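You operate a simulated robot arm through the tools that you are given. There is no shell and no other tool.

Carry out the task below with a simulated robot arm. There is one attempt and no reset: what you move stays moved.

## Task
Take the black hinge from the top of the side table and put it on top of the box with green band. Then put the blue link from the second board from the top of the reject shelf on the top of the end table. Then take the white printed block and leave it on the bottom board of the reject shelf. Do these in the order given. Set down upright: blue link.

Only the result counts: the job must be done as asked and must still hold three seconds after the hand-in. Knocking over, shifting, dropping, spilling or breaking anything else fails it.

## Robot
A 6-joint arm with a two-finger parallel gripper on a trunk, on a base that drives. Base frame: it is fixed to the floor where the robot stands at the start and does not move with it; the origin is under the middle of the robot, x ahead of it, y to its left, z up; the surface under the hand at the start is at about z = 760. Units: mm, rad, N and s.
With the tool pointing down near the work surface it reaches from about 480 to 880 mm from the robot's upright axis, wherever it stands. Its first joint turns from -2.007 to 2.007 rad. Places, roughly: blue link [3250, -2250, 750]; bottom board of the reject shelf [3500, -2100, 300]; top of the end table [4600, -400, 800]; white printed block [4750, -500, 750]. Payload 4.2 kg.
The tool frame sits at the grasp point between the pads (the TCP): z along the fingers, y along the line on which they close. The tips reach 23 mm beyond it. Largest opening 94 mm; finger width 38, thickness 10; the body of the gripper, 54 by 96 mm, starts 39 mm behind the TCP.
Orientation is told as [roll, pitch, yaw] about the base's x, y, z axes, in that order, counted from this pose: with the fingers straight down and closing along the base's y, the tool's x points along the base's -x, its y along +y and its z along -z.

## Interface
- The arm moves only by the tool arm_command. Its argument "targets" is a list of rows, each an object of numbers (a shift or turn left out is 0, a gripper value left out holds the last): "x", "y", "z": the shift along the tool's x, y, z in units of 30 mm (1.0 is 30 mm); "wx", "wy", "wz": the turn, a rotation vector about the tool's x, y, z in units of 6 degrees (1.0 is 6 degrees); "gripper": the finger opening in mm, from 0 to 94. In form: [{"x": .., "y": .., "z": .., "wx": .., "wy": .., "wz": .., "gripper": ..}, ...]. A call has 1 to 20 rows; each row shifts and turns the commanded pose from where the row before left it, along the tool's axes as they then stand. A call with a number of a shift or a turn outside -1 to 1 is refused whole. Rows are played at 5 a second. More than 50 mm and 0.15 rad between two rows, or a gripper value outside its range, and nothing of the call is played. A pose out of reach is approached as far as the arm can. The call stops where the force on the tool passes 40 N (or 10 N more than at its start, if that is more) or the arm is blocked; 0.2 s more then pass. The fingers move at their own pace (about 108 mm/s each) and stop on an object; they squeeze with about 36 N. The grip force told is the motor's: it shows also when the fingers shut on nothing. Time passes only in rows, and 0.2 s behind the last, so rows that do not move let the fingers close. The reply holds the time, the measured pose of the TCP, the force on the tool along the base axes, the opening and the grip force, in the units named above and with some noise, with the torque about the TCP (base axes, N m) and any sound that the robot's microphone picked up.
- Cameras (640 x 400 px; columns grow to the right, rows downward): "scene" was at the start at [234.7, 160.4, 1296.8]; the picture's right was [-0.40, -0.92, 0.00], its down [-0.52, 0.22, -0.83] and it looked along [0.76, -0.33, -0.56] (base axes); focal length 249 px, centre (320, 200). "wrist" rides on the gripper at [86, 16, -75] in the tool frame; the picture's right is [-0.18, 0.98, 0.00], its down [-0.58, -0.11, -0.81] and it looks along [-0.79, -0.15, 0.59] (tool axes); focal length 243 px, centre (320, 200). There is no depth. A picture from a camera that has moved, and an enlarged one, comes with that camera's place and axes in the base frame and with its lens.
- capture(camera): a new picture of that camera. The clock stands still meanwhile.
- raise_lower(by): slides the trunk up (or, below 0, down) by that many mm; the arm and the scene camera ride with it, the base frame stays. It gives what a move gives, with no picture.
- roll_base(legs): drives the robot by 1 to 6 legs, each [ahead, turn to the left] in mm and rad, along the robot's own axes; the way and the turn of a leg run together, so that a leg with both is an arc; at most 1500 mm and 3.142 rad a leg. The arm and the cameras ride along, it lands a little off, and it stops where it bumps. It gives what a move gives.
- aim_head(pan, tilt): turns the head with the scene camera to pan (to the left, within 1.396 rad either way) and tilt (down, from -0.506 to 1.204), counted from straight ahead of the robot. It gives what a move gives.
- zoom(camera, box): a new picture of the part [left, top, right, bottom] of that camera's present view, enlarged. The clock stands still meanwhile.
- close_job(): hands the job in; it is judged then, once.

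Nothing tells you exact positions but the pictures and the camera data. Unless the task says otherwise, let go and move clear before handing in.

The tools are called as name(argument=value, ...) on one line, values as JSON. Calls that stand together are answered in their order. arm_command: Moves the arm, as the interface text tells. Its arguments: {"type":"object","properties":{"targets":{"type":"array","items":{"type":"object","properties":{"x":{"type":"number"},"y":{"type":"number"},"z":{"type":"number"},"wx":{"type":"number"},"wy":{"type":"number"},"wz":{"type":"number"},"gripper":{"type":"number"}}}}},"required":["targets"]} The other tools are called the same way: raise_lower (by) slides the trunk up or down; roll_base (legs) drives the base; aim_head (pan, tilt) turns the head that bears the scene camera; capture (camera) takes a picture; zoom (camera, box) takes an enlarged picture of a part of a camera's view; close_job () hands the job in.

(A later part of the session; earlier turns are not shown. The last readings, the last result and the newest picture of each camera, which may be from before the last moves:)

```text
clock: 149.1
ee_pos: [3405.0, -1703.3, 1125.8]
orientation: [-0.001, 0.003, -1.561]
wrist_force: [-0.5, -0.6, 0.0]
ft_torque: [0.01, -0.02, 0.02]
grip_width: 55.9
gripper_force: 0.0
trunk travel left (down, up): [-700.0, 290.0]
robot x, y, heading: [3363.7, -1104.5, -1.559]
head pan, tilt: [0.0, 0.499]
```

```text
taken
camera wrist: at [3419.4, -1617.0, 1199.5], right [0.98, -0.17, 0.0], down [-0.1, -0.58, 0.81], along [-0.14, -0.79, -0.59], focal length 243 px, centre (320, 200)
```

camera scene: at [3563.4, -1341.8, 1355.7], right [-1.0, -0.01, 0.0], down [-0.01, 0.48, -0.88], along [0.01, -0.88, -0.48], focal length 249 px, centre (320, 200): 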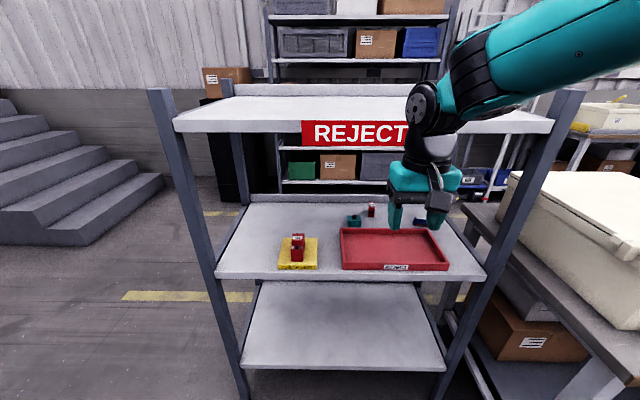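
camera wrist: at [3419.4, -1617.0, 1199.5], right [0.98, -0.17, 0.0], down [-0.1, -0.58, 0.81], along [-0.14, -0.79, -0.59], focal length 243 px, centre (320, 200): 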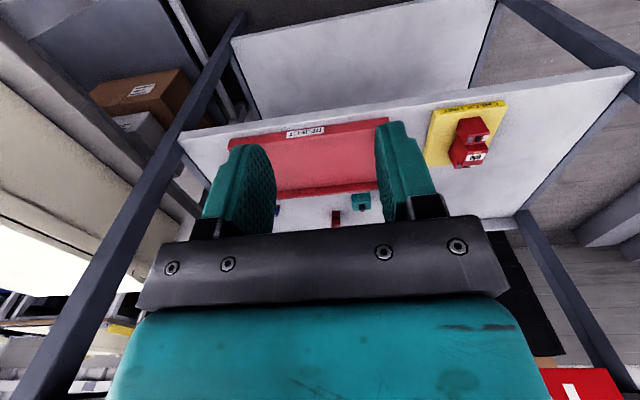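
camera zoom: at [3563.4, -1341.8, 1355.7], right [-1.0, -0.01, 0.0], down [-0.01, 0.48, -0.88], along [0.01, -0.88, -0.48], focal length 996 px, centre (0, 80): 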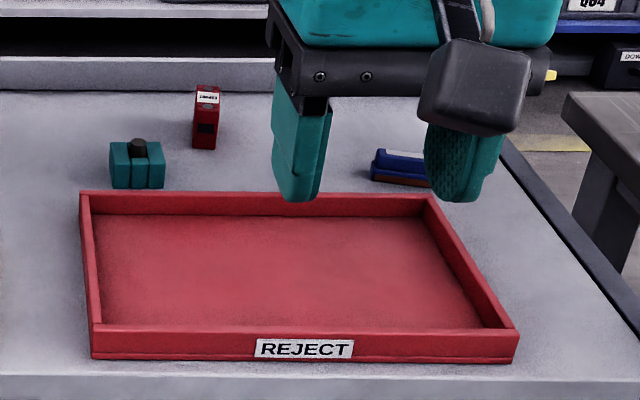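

arm_command(targets=[{"y": 1}, {"y": 1}, {"y": 1}, {"y": 1}, {"y": 1}, {"y": 1}, {"y": 1}, {"y": 1}])

zoom(camera="scene", box=[320, 180, 480, 280])

zoom(camera="scene", box=[400, 195, 450, 230])

capture(camera="scene")

```text
clock: 150.9
ee_pos: [3644.6, -1702.4, 1125.3]
orientation: [-0.001, 0.0, -1.563]
wrist_force: [-0.1, -0.5, 0.2]
ft_torque: [0.01, -0.04, -0.03]
grip_width: 55.9
gripper_force: 0.1
trunk travel left (down, up): [-700.0, 290.0]
robot x, y, heading: [3361.9, -1105.5, -1.558]
head pan, tilt: [0.0, 0.499]
```

```text
4.00 times, centred on (400, 230) of scene
camera zoom: at [3563.1, -1341.7, 1355.7], right [-1.0, -0.01, 0.0], down [0.0, 0.48, -0.88], along [0.01, -0.88, -0.48], focal length 996 px, centre (0, 80)
```

zoom: 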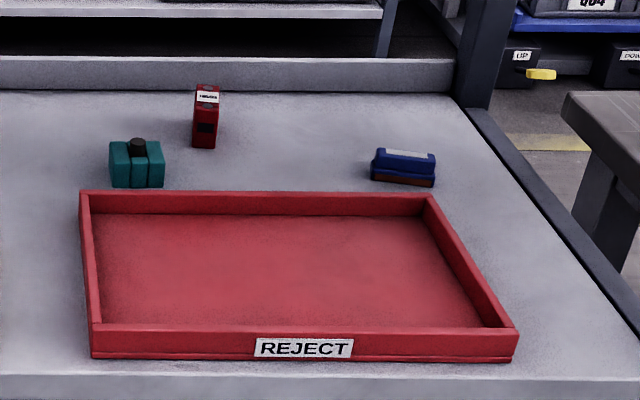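

```text
11.43 times, centred on (425, 212) of scene
camera zoom: at [3563.1, -1341.7, 1355.7], right [-1.0, -0.01, 0.0], down [0.0, 0.48, -0.88], along [0.01, -0.88, -0.48], focal length 2845 px, centre (-880, 57)
```

zoom: 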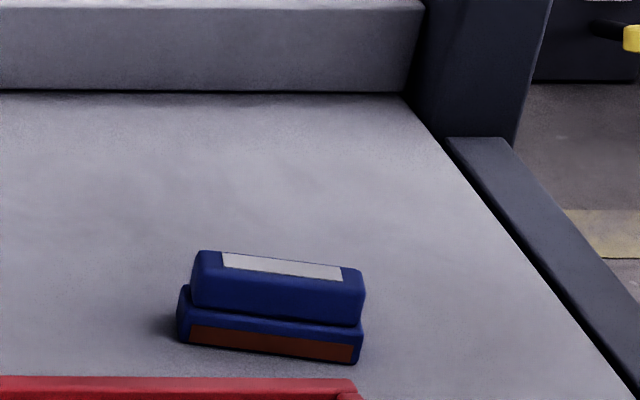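

```text
taken
camera scene: at [3563.1, -1341.7, 1355.7], right [-1.0, -0.01, 0.0], down [0.0, 0.48, -0.88], along [0.01, -0.88, -0.48], focal length 249 px, centre (320, 200)
```

scene: 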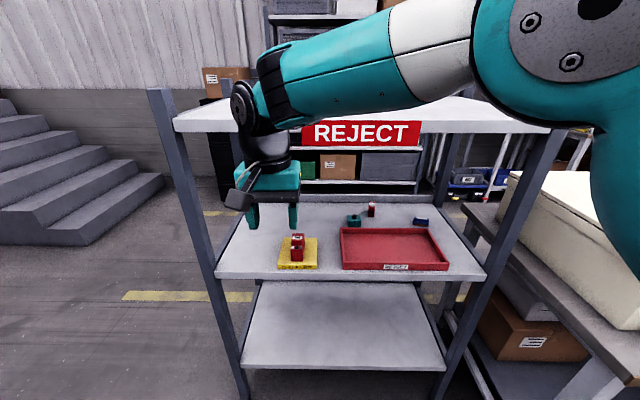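

The blue item lies at the back right of the second board behind the red tray. I'll lower the trunk for a second viewpoint to triangulate depths.

raise_lower(by=-300)

aim_head(pan=0.0, tilt=0.2)

capture(camera="scene")

zoom(camera="scene", box=[320, 180, 480, 280])

capture(camera="wrist")

```text
clock: 153.9
ee_pos: [3646.3, -1702.9, 826.1]
orientation: [-0.002, 0.003, -1.561]
wrist_force: [0.3, 0.2, 0.7]
ft_torque: [0.0, 0.01, -0.01]
grip_width: 55.9
gripper_force: 0.0
trunk travel left (down, up): [-400.0, 590.0]
robot x, y, heading: [3362.6, -1100.0, -1.558]
head pan, tilt: [0.0, 0.499]
```

```text
clock: 154.7
ee_pos: [3645.7, -1702.4, 826.0]
orientation: [0.0, 0.002, -1.56]
wrist_force: [-0.3, -0.2, -0.6]
ft_torque: [0.02, -0.01, -0.03]
grip_width: 55.8
gripper_force: 0.0
trunk travel left (down, up): [-400.0, 590.0]
robot x, y, heading: [3364.5, -1104.9, -1.56]
head pan, tilt: [0.0, 0.201]
```

```text
taken
camera scene: at [3563.5, -1344.0, 1083.2], right [-1.0, -0.01, 0.0], down [0.0, 0.2, -0.98], along [0.01, -0.98, -0.2], focal length 249 px, centre (320, 200)
```

scene: 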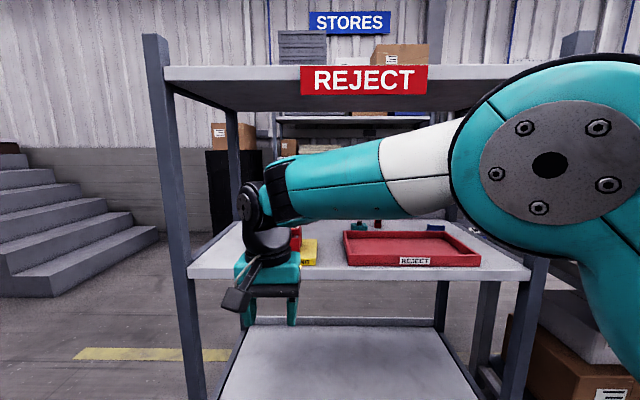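

```text
4.00 times, centred on (400, 230) of scene
camera zoom: at [3563.5, -1344.0, 1083.2], right [-1.0, -0.01, 0.0], down [0.0, 0.2, -0.98], along [0.01, -0.98, -0.2], focal length 996 px, centre (0, 80)
```

zoom: 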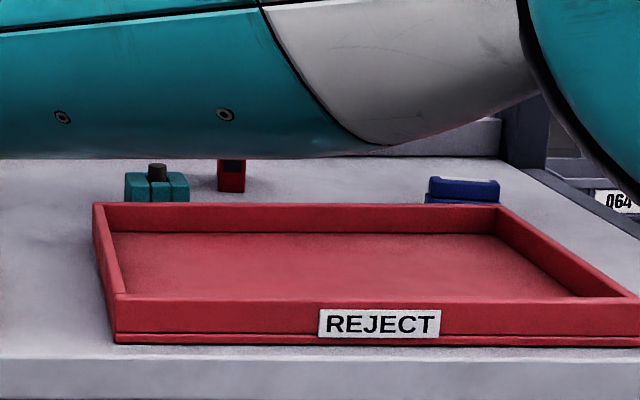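

```text
taken
camera wrist: at [3660.1, -1616.0, 900.1], right [0.98, -0.17, 0.0], down [-0.1, -0.58, 0.81], along [-0.14, -0.79, -0.59], focal length 243 px, centre (320, 200)
```

wrist: 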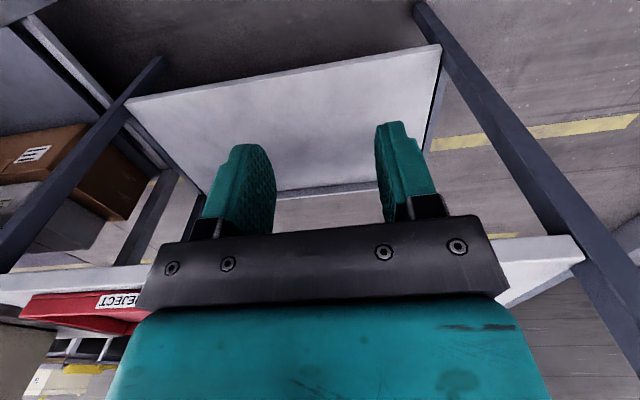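

Board heights now: second board z ≈ 803, top board underside ≈ 1223, front edge y ≈ -1895; the blue item is near (3179, -2160), turned about -12°. I'll bring the hand in line with it in front of the shelf for a close look.

arm_command(targets=[{"z": -1, "y": -0.5}, {"z": -1, "y": -1}, {"z": -1, "y": -1}, {"z": -1, "y": -1}, {"z": -1, "y": -1}, {"z": -1, "y": -1}, {"y": -1}, {"y": -1}, {"y": -1}, {"y": -1}, {"y": -1}, {"y": -1}, {"y": -1}, {"y": -1}, {"y": -1}, {"y": -1}])

capture(camera="wrist")

capture(camera="scene")

```text
clock: 158.1
ee_pos: [3180.9, -1708.4, 1006.0]
orientation: [-0.001, 0.002, -1.56]
wrist_force: [0.8, -0.6, 0.0]
ft_torque: [0.03, -0.02, 0.02]
grip_width: 56.0
gripper_force: 0.1
trunk travel left (down, up): [-400.0, 590.0]
robot x, y, heading: [3362.2, -1104.0, -1.558]
head pan, tilt: [0.0, 0.201]
```

```text
taken
camera wrist: at [3195.3, -1620.6, 1080.6], right [0.98, -0.17, 0.0], down [-0.1, -0.58, 0.81], along [-0.14, -0.79, -0.59], focal length 243 px, centre (320, 200)
```

wrist: 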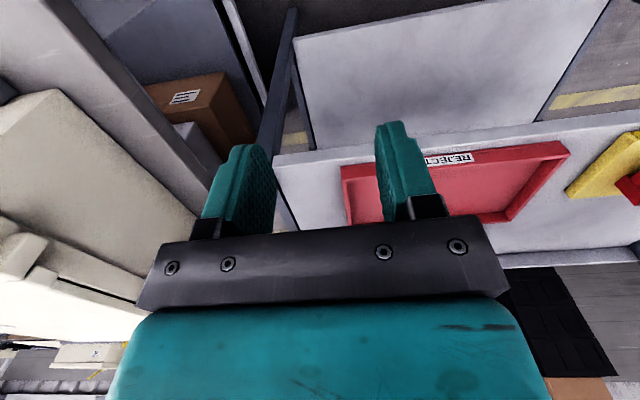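

```text
taken
camera scene: at [3563.5, -1343.9, 1083.3], right [-1.0, -0.01, 0.0], down [0.0, 0.2, -0.98], along [0.01, -0.98, -0.2], focal length 249 px, centre (320, 200)
```

scene: 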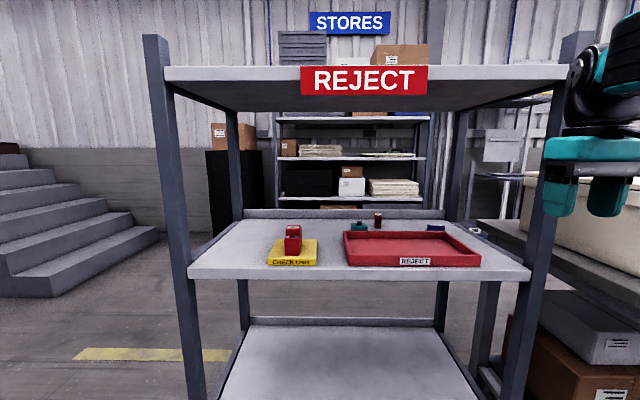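

The item's close surroundings (right post at x ≈ 3068, top board above) call for a diagonal entry from the left. I'll retract the arm to entry height first, then reposition the base.

arm_command(targets=[{"x": 0.8, "y": 0.4, "z": 0.68}, {"x": 0.8, "y": 0.4, "z": 0.68}, {"x": 0.8, "y": 0.4, "z": 0.68}, {"x": 0.8, "y": 0.4, "z": 0.68}, {"x": 0.8, "y": 0.4, "z": 0.68}])

roll_base(legs=[[0, 0.382], [200, 0], [0, -0.393]])

aim_head(pan=-0.4, tilt=0.4)

capture(camera="scene")

capture(camera="wrist")

```text
clock: 159.3
ee_pos: [3238.4, -1587.2, 904.1]
orientation: [-0.001, 0.002, -1.56]
wrist_force: [-0.8, 0.2, 0.3]
ft_torque: [0.0, -0.03, 0.01]
grip_width: 55.9
gripper_force: 0.1
trunk travel left (down, up): [-400.0, 590.0]
robot x, y, heading: [3364.1, -1102.5, -1.563]
head pan, tilt: [0.0, 0.201]
```

```text
clock: 163.2
ee_pos: [3309.6, -1768.5, 903.0]
orientation: [-0.003, 0.002, -1.569]
wrist_force: [-0.4, -0.9, 0.5]
ft_torque: [-0.01, 0.0, 0.01]
grip_width: 55.8
gripper_force: 0.0
trunk travel left (down, up): [-400.0, 590.0]
robot x, y, heading: [3438.8, -1283.7, -1.576]
head pan, tilt: [0.0, 0.201]
```

```text
clock: 164.1
ee_pos: [3310.6, -1768.7, 903.6]
orientation: [-0.001, 0.002, -1.569]
wrist_force: [-0.4, -0.4, 0.1]
ft_torque: [-0.01, 0.01, -0.02]
grip_width: 56.1
gripper_force: 0.1
trunk travel left (down, up): [-400.0, 590.0]
robot x, y, heading: [3445.3, -1284.1, -1.573]
head pan, tilt: [-0.4, 0.4]
```

```text
taken
camera scene: at [3601.6, -1519.9, 1064.8], right [-0.92, 0.39, 0.0], down [0.15, 0.36, -0.92], along [-0.36, -0.85, -0.39], focal length 249 px, centre (320, 200)
```

scene: 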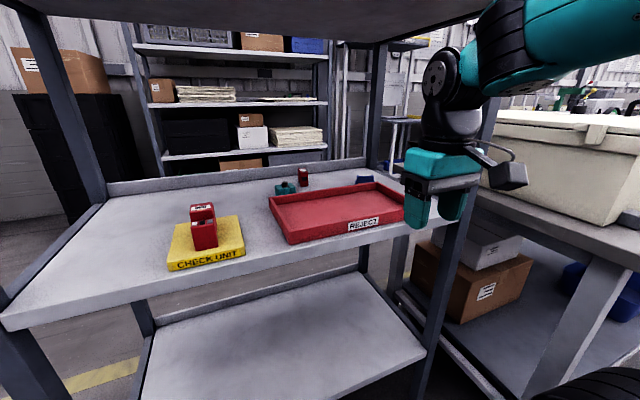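

```text
taken
camera wrist: at [3325.6, -1681.2, 978.0], right [0.98, -0.18, 0.0], down [-0.11, -0.58, 0.81], along [-0.15, -0.79, -0.59], focal length 243 px, centre (320, 200)
```

wrist: 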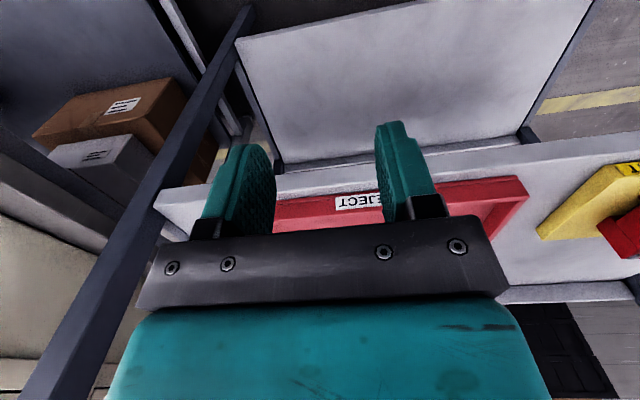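

roll_base(legs=[[150, 0]])

capture(camera="scene")

zoom(camera="scene", box=[260, 140, 420, 240])

```text
clock: 165.5
ee_pos: [3309.5, -1920.7, 903.5]
orientation: [-0.002, 0.001, -1.567]
wrist_force: [0.0, 0.2, 0.7]
ft_torque: [0.01, -0.01, -0.01]
grip_width: 56.0
gripper_force: 0.1
trunk travel left (down, up): [-400.0, 590.0]
robot x, y, heading: [3438.0, -1435.8, -1.571]
head pan, tilt: [-0.4, 0.4]
```

```text
taken
camera scene: at [3602.0, -1672.0, 1064.7], right [-0.92, 0.39, 0.0], down [0.15, 0.36, -0.92], along [-0.36, -0.85, -0.39], focal length 249 px, centre (320, 200)
```

scene: 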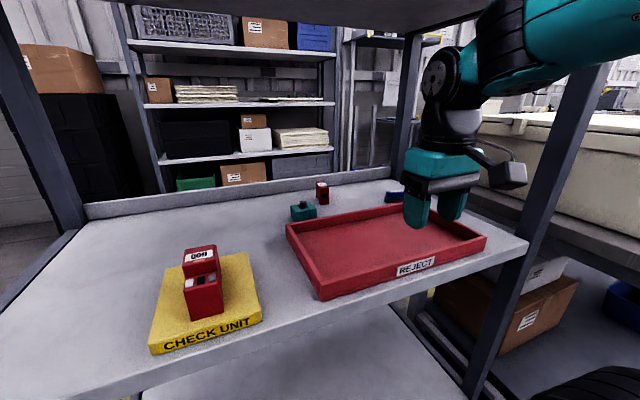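

```text
4.00 times, centred on (340, 190) of scene
camera zoom: at [3602.0, -1672.0, 1064.7], right [-0.92, 0.39, 0.0], down [0.15, 0.36, -0.92], along [-0.36, -0.85, -0.39], focal length 996 px, centre (240, 240)
```

zoom: 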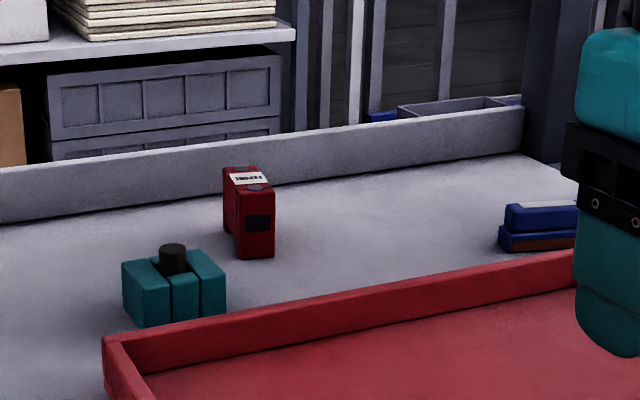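

arm_command(targets=[{"wz": 1}, {"wz": 1}, {"wz": 1}, {"wz": 1}, {"wz": 0.7}, {"wy": -1}, {"wy": -1}, {"wy": -0.5}])

capture(camera="wrist")

zoom(camera="wrist", box=[240, 100, 400, 240])

zoom(camera="scene", box=[360, 160, 460, 240])

```text
clock: 167.3
ee_pos: [3310.4, -1934.2, 900.2]
orientation: [-0.003, -0.26, -2.058]
wrist_force: [0.8, -0.2, 0.4]
ft_torque: [0.03, 0.0, 0.01]
grip_width: 56.1
gripper_force: 0.2
out of reach, approached as far as the arm can: row 7, 8
trunk travel left (down, up): [-400.0, 590.0]
robot x, y, heading: [3438.4, -1437.4, -1.565]
head pan, tilt: [-0.4, 0.4]
```

```text
taken
camera wrist: at [3372.3, -1850.8, 950.1], right [0.78, -0.62, 0.04], down [-0.26, -0.26, 0.93], along [-0.56, -0.74, -0.37], focal length 243 px, centre (320, 200)
```

wrist: 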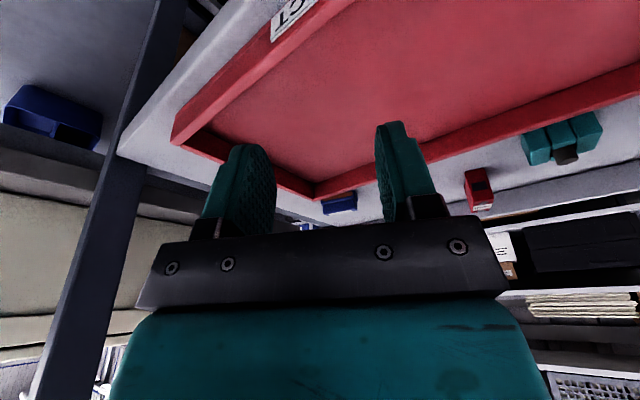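

```text
2.86 times, centred on (320, 170) of wrist
camera zoom: at [3372.3, -1850.8, 950.1], right [0.78, -0.62, 0.04], down [-0.26, -0.26, 0.93], along [-0.56, -0.74, -0.37], focal length 693 px, centre (320, 286)
```

zoom: 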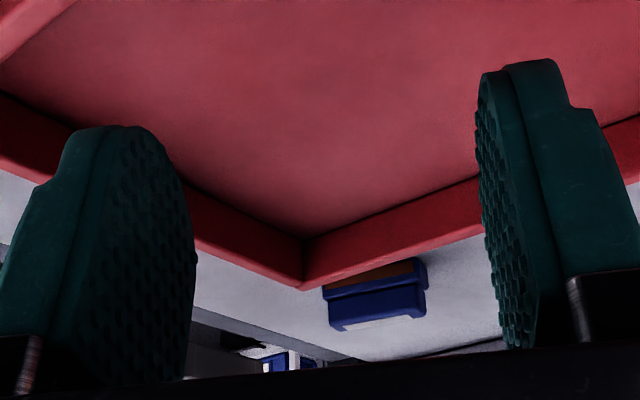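

```text
5.00 times, centred on (410, 200) of scene
camera zoom: at [3602.0, -1672.0, 1064.8], right [-0.92, 0.39, 0.0], down [0.15, 0.36, -0.92], along [-0.36, -0.85, -0.39], focal length 1245 px, centre (-130, 200)
```

zoom: 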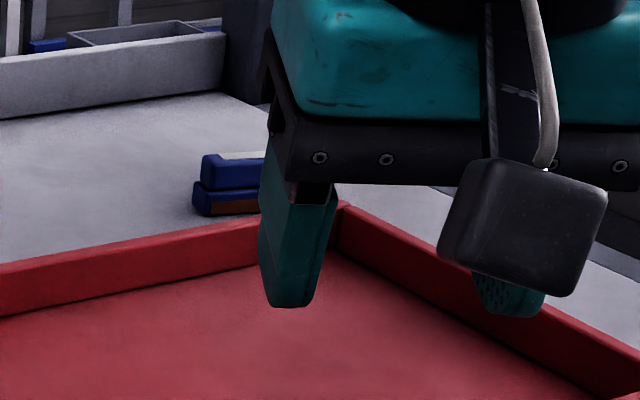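

arm_command(targets=[{"x": -0.82, "y": -0.03}, {"x": -0.82, "y": -0.03}, {"x": -0.82, "y": -0.03}, {"x": -0.82, "y": -0.03}, {"x": -0.82, "y": -0.03}])

capture(camera="wrist")

zoom(camera="wrist", box=[260, 60, 420, 200])

capture(camera="scene")

```text
clock: 168.5
ee_pos: [3250.2, -2037.7, 932.3]
orientation: [-0.002, -0.259, -2.061]
wrist_force: [0.3, -0.5, 0.9]
ft_torque: [-0.01, 0.04, 0.0]
grip_width: 55.7
gripper_force: 0.0
trunk travel left (down, up): [-400.0, 590.0]
robot x, y, heading: [3438.8, -1435.1, -1.569]
head pan, tilt: [-0.4, 0.4]
```

```text
taken
camera wrist: at [3311.8, -1953.4, 981.6], right [0.78, -0.62, 0.05], down [-0.26, -0.26, 0.93], along [-0.56, -0.74, -0.37], focal length 243 px, centre (320, 200)
```

wrist: 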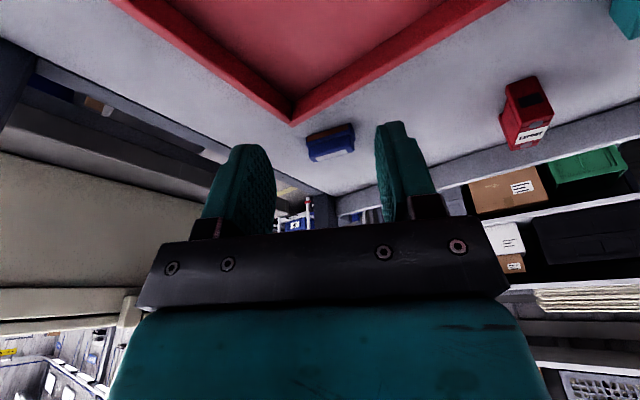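

```text
2.86 times, centred on (340, 130) of wrist
camera zoom: at [3311.8, -1953.4, 981.6], right [0.78, -0.62, 0.05], down [-0.26, -0.26, 0.93], along [-0.56, -0.74, -0.37], focal length 693 px, centre (263, 400)
```

zoom: 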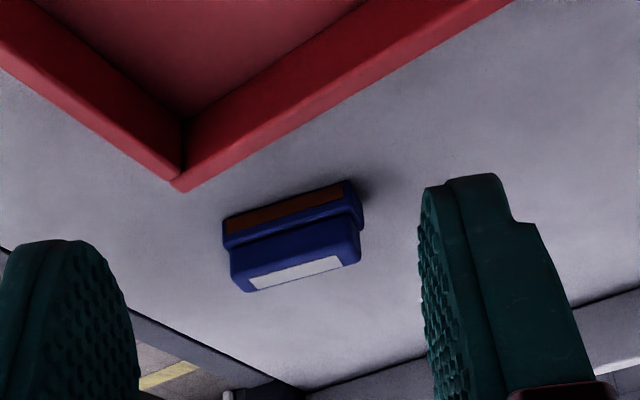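

```text
taken
camera scene: at [3602.0, -1671.9, 1064.8], right [-0.92, 0.39, 0.0], down [0.15, 0.36, -0.92], along [-0.36, -0.85, -0.39], focal length 249 px, centre (320, 200)
```

scene: 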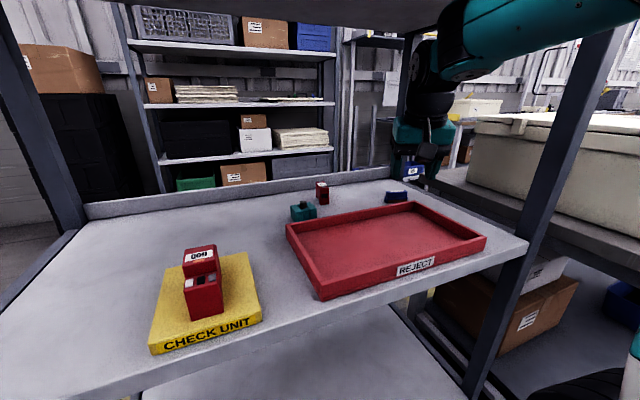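

The blue link stands on its base with its grey label up, roughly 57 × 24 mm, centre near (3178, -2158). I'll make the tool vertical and turn it so the fingers close across its short side.

arm_command(targets=[{"z": 0.97, "x": 0.257}, {"wy": 1}, {"wy": 1}, {"wy": 0.48}, {"wz": 1}, {"wz": 1}, {"wz": 1}, {"wz": 1}, {"wz": 1}, {"wz": 1}, {"wz": 1}, {"wz": 1}, {"wz": 1}, {"wz": 1}, {"wz": 1}, {"wz": 1}, {"wz": 0.73}])

capture(camera="wrist")

capture(camera="scene")

```text
clock: 172.1
ee_pos: [3248.7, -2035.7, 902.5]
orientation: [-0.001, -0.001, 2.889]
wrist_force: [0.3, -0.7, -1.1]
ft_torque: [0.0, 0.0, 0.03]
grip_width: 56.0
gripper_force: 0.0
trunk travel left (down, up): [-400.0, 590.0]
robot x, y, heading: [3440.4, -1435.3, -1.576]
head pan, tilt: [-0.4, 0.4]
```

```text
taken
camera wrist: at [3329.6, -2073.1, 976.4], right [-0.42, -0.91, 0.0], down [-0.53, 0.25, 0.81], along [-0.73, 0.34, -0.59], focal length 243 px, centre (320, 200)
```

wrist: 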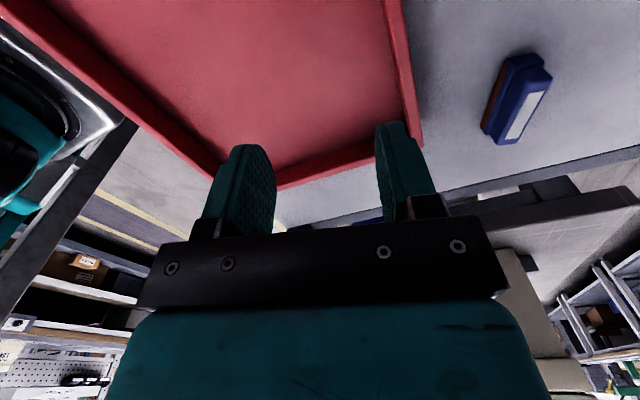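

```text
taken
camera scene: at [3601.9, -1672.0, 1064.7], right [-0.92, 0.39, 0.0], down [0.15, 0.36, -0.92], along [-0.36, -0.85, -0.39], focal length 249 px, centre (320, 200)
```

scene: 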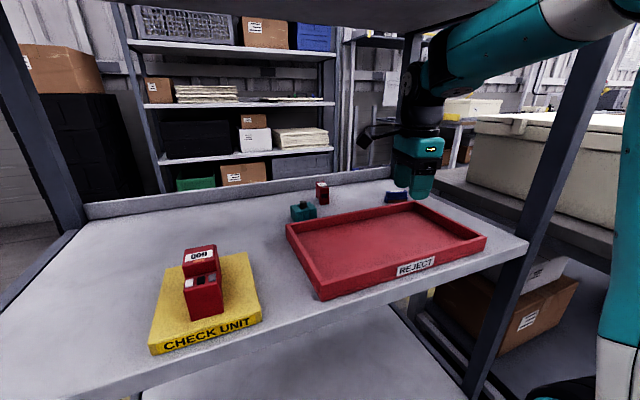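

zoom(camera="wrist", box=[460, 40, 580, 160])

```text
3.33 times, centred on (520, 100) of wrist
camera zoom: at [3329.6, -2073.1, 976.4], right [-0.42, -0.91, 0.0], down [-0.53, 0.25, 0.81], along [-0.73, 0.34, -0.59], focal length 809 px, centre (-347, 533)
```

zoom: 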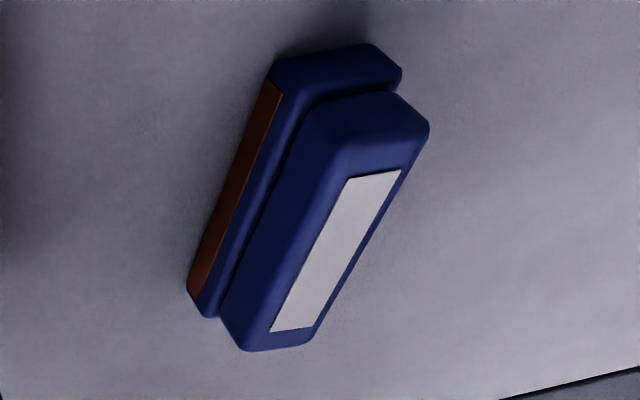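

arm_command(targets=[{"x": -0.242, "y": 0.898}, {"x": -0.242, "y": 0.898}, {"x": -0.242, "y": 0.898}, {"x": -0.242, "y": 0.898}, {"x": -0.242, "y": 0.898}])

capture(camera="wrist")

capture(camera="scene")

```text
clock: 173.3
ee_pos: [3182.1, -2158.6, 902.0]
orientation: [-0.001, -0.001, 2.888]
wrist_force: [-0.4, 0.7, 0.8]
ft_torque: [0.01, -0.01, 0.0]
grip_width: 55.6
gripper_force: 0.1
trunk travel left (down, up): [-400.0, 590.0]
robot x, y, heading: [3439.5, -1434.2, -1.567]
head pan, tilt: [-0.4, 0.4]
```

```text
taken
camera wrist: at [3260.8, -2194.3, 975.7], right [-0.42, -0.91, 0.0], down [-0.53, 0.25, 0.81], along [-0.73, 0.34, -0.59], focal length 243 px, centre (320, 200)
```

wrist: 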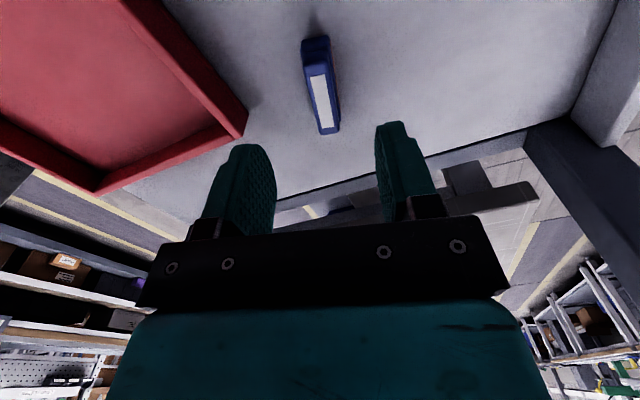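

```text
taken
camera scene: at [3602.0, -1671.8, 1064.8], right [-0.92, 0.39, 0.0], down [0.15, 0.36, -0.92], along [-0.36, -0.85, -0.39], focal length 249 px, centre (320, 200)
```

scene: 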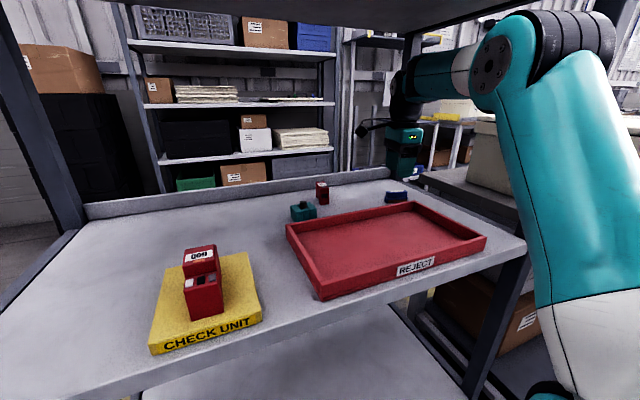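

arm_command(targets=[{"z": 0.9}, {"z": 0.8}, {}])

capture(camera="wrist")

zoom(camera="scene", box=[340, 110, 460, 210])

```text
clock: 174.1
ee_pos: [3182.2, -2159.4, 850.4]
orientation: [0.0, -0.002, 2.889]
wrist_force: [-0.7, -0.6, -0.4]
ft_torque: [0.03, 0.02, 0.0]
grip_width: 55.9
gripper_force: 0.0
trunk travel left (down, up): [-400.0, 590.0]
robot x, y, heading: [3441.2, -1436.1, -1.569]
head pan, tilt: [-0.4, 0.4]
```

```text
taken
camera wrist: at [3260.4, -2196.1, 924.6], right [-0.42, -0.91, 0.0], down [-0.53, 0.25, 0.81], along [-0.73, 0.34, -0.59], focal length 243 px, centre (320, 200)
```

wrist: 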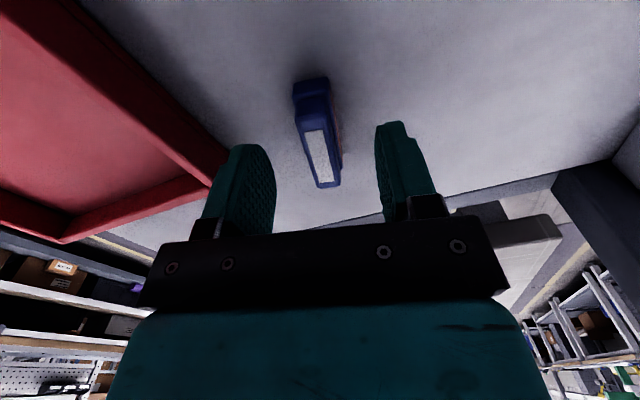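

```text
4.00 times, centred on (400, 160) of scene
camera zoom: at [3601.9, -1672.0, 1064.7], right [-0.92, 0.39, 0.0], down [0.15, 0.36, -0.92], along [-0.36, -0.85, -0.39], focal length 996 px, centre (0, 360)
```

zoom: 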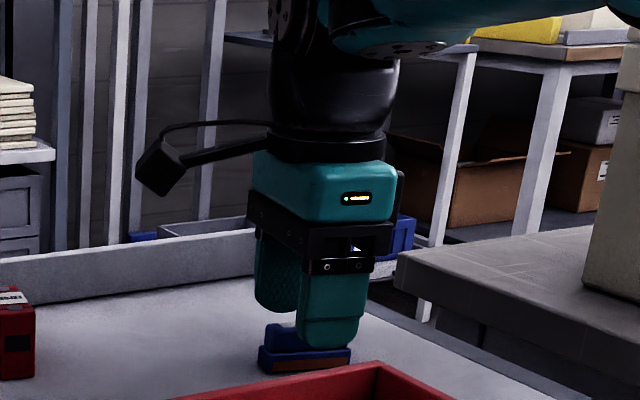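

arm_command(targets=[{"z": 0.4}, {"z": 0.27}, {}])

capture(camera="wrist")

zoom(camera="scene", box=[370, 150, 450, 220])

```text
clock: 174.9
ee_pos: [3180.7, -2159.7, 829.4]
orientation: [0.0, 0.0, 2.89]
wrist_force: [-0.2, 0.1, -0.1]
ft_torque: [-0.05, 0.01, 0.0]
grip_width: 56.1
gripper_force: 0.1
trunk travel left (down, up): [-400.0, 590.0]
robot x, y, heading: [3442.4, -1435.2, -1.569]
head pan, tilt: [-0.4, 0.4]
```

```text
taken
camera wrist: at [3260.5, -2196.4, 904.3], right [-0.42, -0.91, 0.0], down [-0.53, 0.25, 0.81], along [-0.73, 0.34, -0.59], focal length 243 px, centre (320, 200)
```

wrist: 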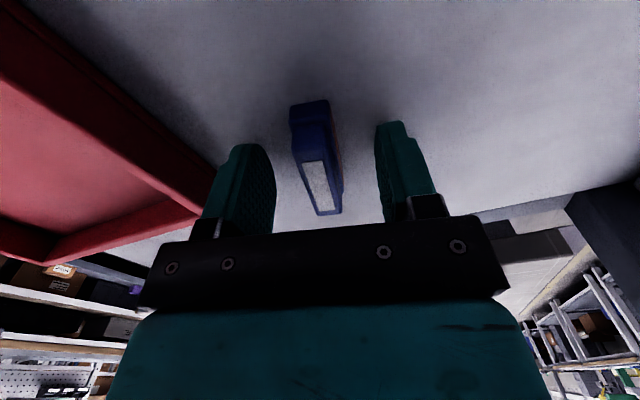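

```text
5.71 times, centred on (410, 185) of scene
camera zoom: at [3601.9, -1672.0, 1064.7], right [-0.92, 0.39, 0.0], down [0.15, 0.36, -0.92], along [-0.36, -0.85, -0.39], focal length 1423 px, centre (-194, 286)
```

zoom: 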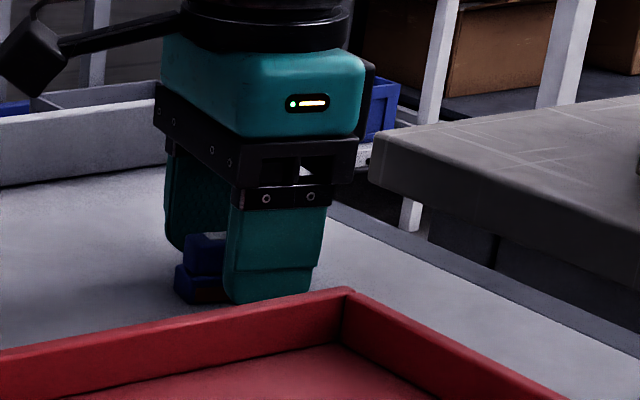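

arm_command(targets=[{"gripper": 0}, {"gripper": 0}, {"gripper": 0}, {"gripper": 0}])

capture(camera="wrist")

zoom(camera="scene", box=[370, 150, 450, 220])

```text
clock: 175.9
ee_pos: [3181.8, -2158.4, 830.8]
orientation: [-0.002, -0.003, 2.89]
wrist_force: [-0.3, -0.7, 0.2]
ft_torque: [0.02, 0.01, 0.04]
grip_width: 17.5
gripper_force: 36.1
trunk travel left (down, up): [-400.0, 590.0]
robot x, y, heading: [3439.4, -1436.3, -1.568]
head pan, tilt: [-0.4, 0.4]
```

```text
taken
camera wrist: at [3260.5, -2196.4, 904.6], right [-0.42, -0.91, 0.0], down [-0.53, 0.25, 0.81], along [-0.73, 0.34, -0.59], focal length 243 px, centre (320, 200)
```

wrist: 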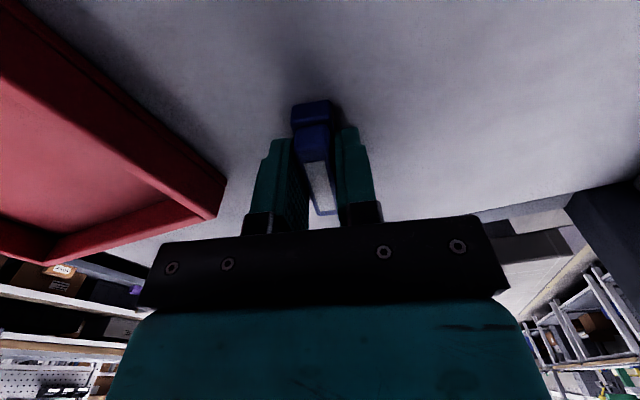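

```text
5.71 times, centred on (410, 185) of scene
camera zoom: at [3601.9, -1672.0, 1064.7], right [-0.92, 0.39, 0.0], down [0.15, 0.36, -0.92], along [-0.36, -0.85, -0.39], focal length 1423 px, centre (-194, 286)
```

zoom: 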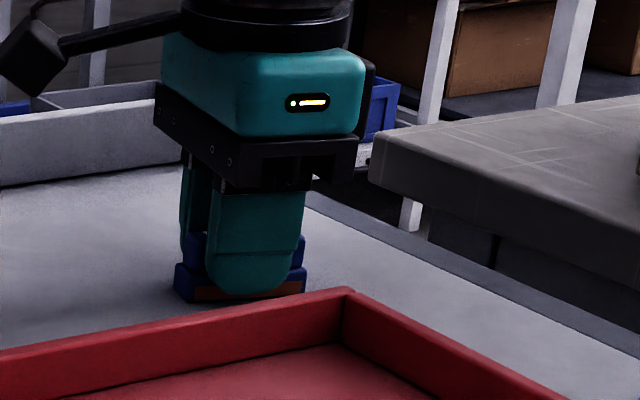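

Gripped (17.5 mm). I'll lift and withdraw the same diagonal way.

arm_command(targets=[{"z": -0.4}, {"z": -1}, {"z": -1}])

zoom(camera="scene", box=[350, 110, 450, 210])

arm_command(targets=[{"x": 0.242, "y": -0.898}, {"x": 0.242, "y": -0.898}, {"x": 0.242, "y": -0.898}, {"x": 0.242, "y": -0.898}, {"x": 0.242, "y": -0.898}])

capture(camera="wrist")

```text
clock: 176.7
ee_pos: [3180.6, -2159.7, 903.6]
orientation: [0.001, -0.002, 2.889]
wrist_force: [0.0, 0.0, -0.2]
ft_torque: [0.02, 0.01, 0.01]
grip_width: 17.6
gripper_force: 36.1
trunk travel left (down, up): [-400.0, 590.0]
robot x, y, heading: [3443.7, -1432.7, -1.571]
head pan, tilt: [-0.4, 0.4]
```

```text
4.00 times, centred on (400, 160) of scene
camera zoom: at [3601.9, -1672.1, 1064.7], right [-0.92, 0.39, 0.0], down [0.15, 0.36, -0.92], along [-0.36, -0.85, -0.39], focal length 996 px, centre (0, 360)
```

zoom: 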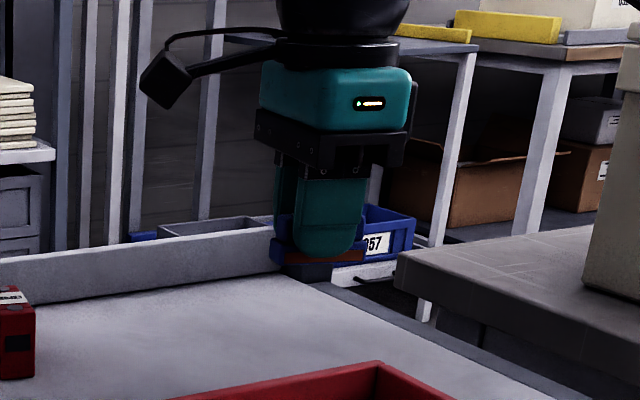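

```text
clock: 177.9
ee_pos: [3251.1, -2037.5, 902.2]
orientation: [-0.001, -0.001, 2.892]
wrist_force: [0.2, 0.1, 0.0]
ft_torque: [0.02, -0.02, -0.01]
grip_width: 17.5
gripper_force: 35.6
trunk travel left (down, up): [-400.0, 590.0]
robot x, y, heading: [3444.2, -1436.7, -1.564]
head pan, tilt: [-0.4, 0.4]
```

```text
taken
camera wrist: at [3330.1, -2073.8, 976.4], right [-0.42, -0.91, 0.0], down [-0.53, 0.25, 0.81], along [-0.73, 0.34, -0.59], focal length 243 px, centre (320, 200)
```

wrist: 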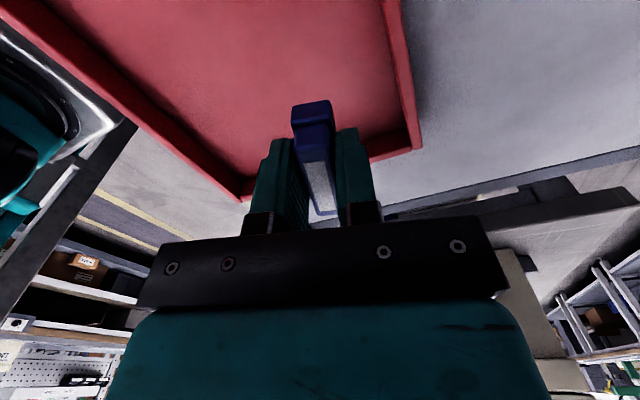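

arm_command(targets=[{"x": 0.2, "y": -0.84}, {"x": 0.2, "y": -0.84}, {"x": 0.2, "y": -0.84}, {"x": 0.2, "y": -0.84}, {"x": 0.2, "y": -0.84}])

roll_base(legs=[[-330, 0]])

capture(camera="scene")

```text
clock: 179.1
ee_pos: [3312.3, -1922.6, 902.6]
orientation: [0.0, -0.001, 2.892]
wrist_force: [-0.3, 0.3, -0.4]
ft_torque: [0.04, -0.02, 0.0]
grip_width: 17.7
gripper_force: 35.6
trunk travel left (down, up): [-400.0, 590.0]
robot x, y, heading: [3440.4, -1433.8, -1.572]
head pan, tilt: [-0.4, 0.4]
```

```text
clock: 181.3
ee_pos: [3314.3, -1590.5, 903.5]
orientation: [0.001, -0.002, 2.901]
wrist_force: [-0.5, -0.7, -0.1]
ft_torque: [0.0, 0.02, -0.03]
grip_width: 17.4
gripper_force: 36.0
trunk travel left (down, up): [-400.0, 590.0]
robot x, y, heading: [3439.1, -1101.9, -1.556]
head pan, tilt: [-0.4, 0.4]
```

```text
taken
camera scene: at [3602.1, -1337.5, 1064.7], right [-0.93, 0.38, 0.0], down [0.15, 0.36, -0.92], along [-0.35, -0.85, -0.39], focal length 249 px, centre (320, 200)
```

scene: 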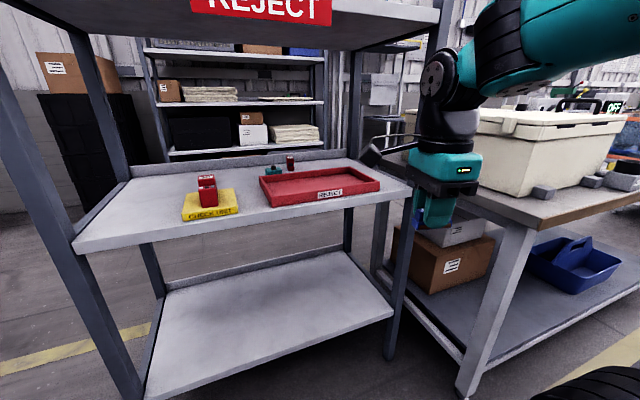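

Clear of the shelf with the link held upright. Next I'll raise the trunk and drive to the end table.

raise_lower(by=250)

roll_base(legs=[[0, 2.5], [650, 0], [0, -0.945]])

aim_head(pan=0.0, tilt=0.4)

capture(camera="scene")

```text
clock: 183.9
ee_pos: [3315.0, -1591.4, 1152.6]
orientation: [-0.002, -0.003, 2.9]
wrist_force: [0.3, -0.7, 0.1]
ft_torque: [0.02, -0.01, 0.02]
grip_width: 17.5
gripper_force: 35.3
trunk travel left (down, up): [-650.0, 340.0]
robot x, y, heading: [3435.4, -1102.0, -1.555]
head pan, tilt: [-0.4, 0.4]
```

```text
clock: 195.8
ee_pos: [4325.8, -726.4, 1152.6]
orientation: [0.0, -0.001, -1.856]
wrist_force: [-0.1, -0.4, -0.4]
ft_torque: [0.05, 0.01, -0.01]
grip_width: 17.5
gripper_force: 36.3
trunk travel left (down, up): [-650.0, 340.0]
robot x, y, heading: [3847.7, -582.0, -0.037]
head pan, tilt: [-0.4, 0.4]
```

```text
clock: 196.7
ee_pos: [4326.3, -726.3, 1151.8]
orientation: [-0.001, -0.003, -1.858]
wrist_force: [-0.5, 0.2, 0.2]
ft_torque: [0.0, 0.03, -0.05]
grip_width: 17.7
gripper_force: 36.1
trunk travel left (down, up): [-650.0, 340.0]
robot x, y, heading: [3845.6, -582.6, -0.032]
head pan, tilt: [0.0, 0.4]
```

```text
taken
camera scene: at [4095.7, -393.3, 1314.7], right [-0.03, -1.0, 0.0], down [-0.39, 0.01, -0.92], along [0.92, -0.03, -0.39], focal length 249 px, centre (320, 200)
```

scene: 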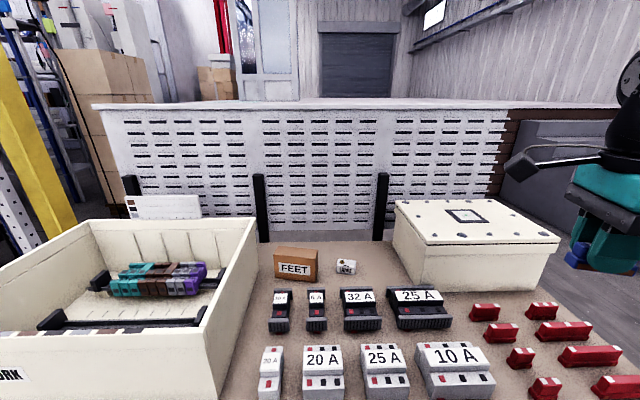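

zoom(camera="scene", box=[260, 230, 420, 330])

zoom(camera="scene", box=[240, 270, 640, 400])

zoom(camera="scene", box=[320, 245, 380, 285])

```text
4.00 times, centred on (340, 280) of scene
camera zoom: at [4095.7, -393.3, 1314.7], right [-0.03, -1.0, 0.0], down [-0.39, 0.01, -0.92], along [0.92, -0.03, -0.39], focal length 996 px, centre (240, -120)
```

zoom: 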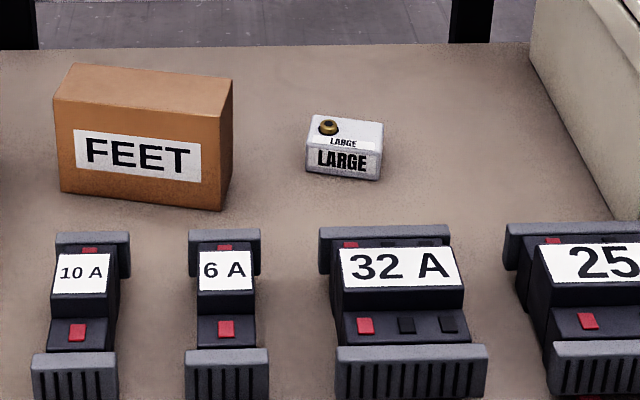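

```text
1.60 times, centred on (440, 335) of scene
camera zoom: at [4095.7, -393.3, 1314.7], right [-0.03, -1.0, 0.0], down [-0.39, 0.01, -0.92], along [0.92, -0.03, -0.39], focal length 398 px, centre (128, -16)
```

zoom: 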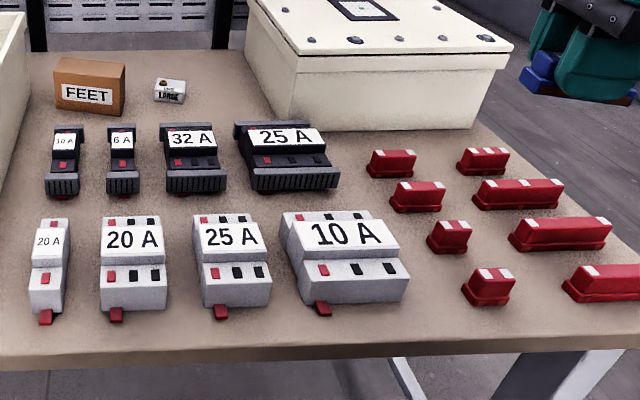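

```text
10.00 times, centred on (350, 265) of scene
camera zoom: at [4095.7, -393.3, 1314.7], right [-0.03, -1.0, 0.0], down [-0.39, 0.01, -0.92], along [0.92, -0.03, -0.39], focal length 2490 px, centre (20, -450)
```

zoom: 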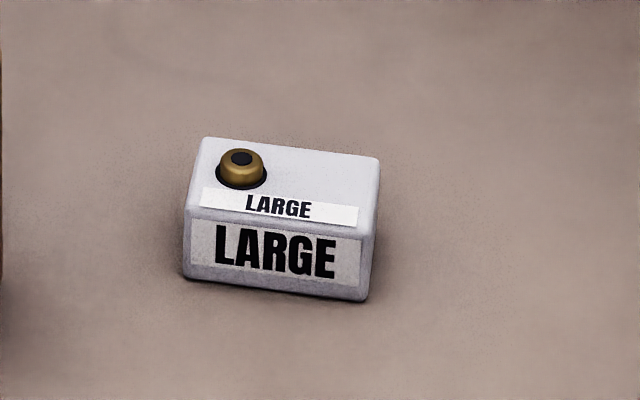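

These red parts show the same shape standing on their wide base, so the blue link is upright as held. The white block is the small "LARGE" one near (4750, -500). I'll raise the trunk for a second view to measure the table height.

raise_lower(by=300)

zoom(camera="scene", box=[260, 250, 420, 350])

capture(camera="scene")

```text
clock: 199.7
ee_pos: [4326.7, -727.2, 1451.1]
orientation: [0.001, -0.001, -1.858]
wrist_force: [0.5, 0.3, 0.3]
ft_torque: [0.01, 0.0, -0.04]
grip_width: 17.7
gripper_force: 36.3
trunk travel left (down, up): [-950.0, 40.0]
robot x, y, heading: [3845.1, -579.3, -0.036]
head pan, tilt: [0.0, 0.4]
```

```text
4.00 times, centred on (340, 300) of scene
camera zoom: at [4095.7, -393.2, 1614.7], right [-0.03, -1.0, 0.0], down [-0.39, 0.01, -0.92], along [0.92, -0.03, -0.39], focal length 996 px, centre (240, -200)
```

zoom: 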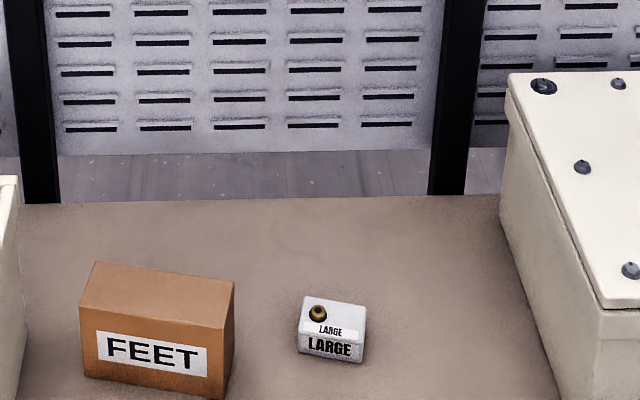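

```text
taken
camera scene: at [4095.7, -393.2, 1614.7], right [-0.03, -1.0, 0.0], down [-0.39, 0.01, -0.92], along [0.92, -0.03, -0.39], focal length 249 px, centre (320, 200)
```

scene: 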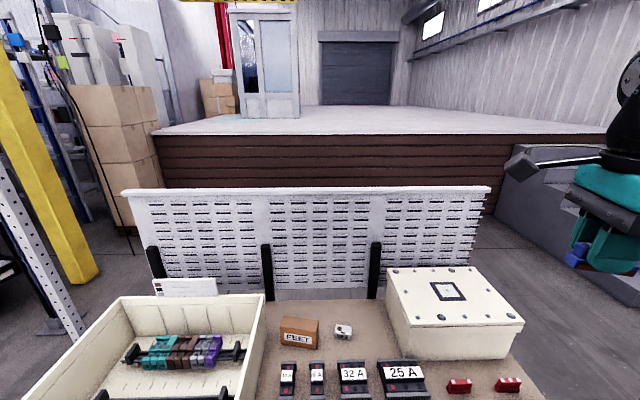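

The table top is at z ≈ 780. I'll place the link in the free area behind the FEET box and white block, around (4825, -450). Moving closer and carrying it over.

raise_lower(by=-180)

roll_base(legs=[[140, 0.036]])

arm_command(targets=[{"wz": -1}, {"wz": -1}, {"wz": -1}])

capture(camera="scene")

```text
clock: 201.7
ee_pos: [4326.4, -727.6, 1272.9]
orientation: [0.0, 0.0, -1.856]
wrist_force: [0.6, -0.1, -0.4]
ft_torque: [0.01, -0.01, -0.03]
grip_width: 17.4
gripper_force: 35.8
trunk travel left (down, up): [-770.0, 220.0]
robot x, y, heading: [3841.9, -583.1, -0.028]
head pan, tilt: [0.0, 0.4]
```

```text
clock: 203.0
ee_pos: [4469.3, -711.3, 1272.2]
orientation: [0.001, -0.001, -1.818]
wrist_force: [0.9, -0.6, 0.3]
ft_torque: [0.01, 0.02, 0.0]
grip_width: 17.7
gripper_force: 35.4
trunk travel left (down, up): [-770.0, 220.0]
robot x, y, heading: [3982.4, -582.8, 0.003]
head pan, tilt: [0.0, 0.4]
```

```text
clock: 203.8
ee_pos: [4470.4, -709.9, 1272.7]
orientation: [-0.001, -0.002, -1.506]
wrist_force: [0.5, -0.3, 0.1]
ft_torque: [0.01, 0.02, 0.02]
grip_width: 17.6
gripper_force: 36.4
trunk travel left (down, up): [-770.0, 220.0]
robot x, y, heading: [3984.2, -580.1, 0.004]
head pan, tilt: [0.0, 0.4]
```

```text
taken
camera scene: at [4227.3, -386.0, 1434.7], right [0.0, -1.0, 0.0], down [-0.39, 0.0, -0.92], along [0.92, 0.0, -0.39], focal length 249 px, centre (320, 200)
```

scene: 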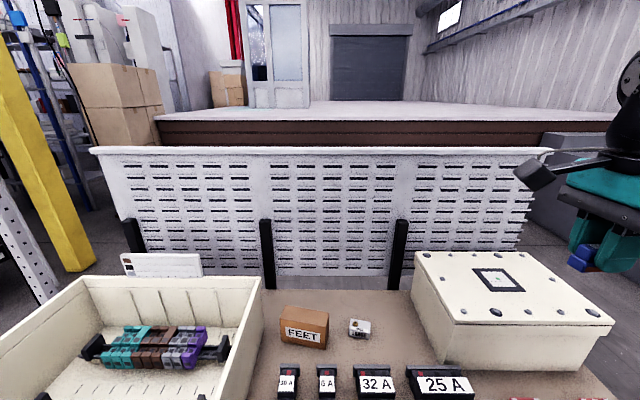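

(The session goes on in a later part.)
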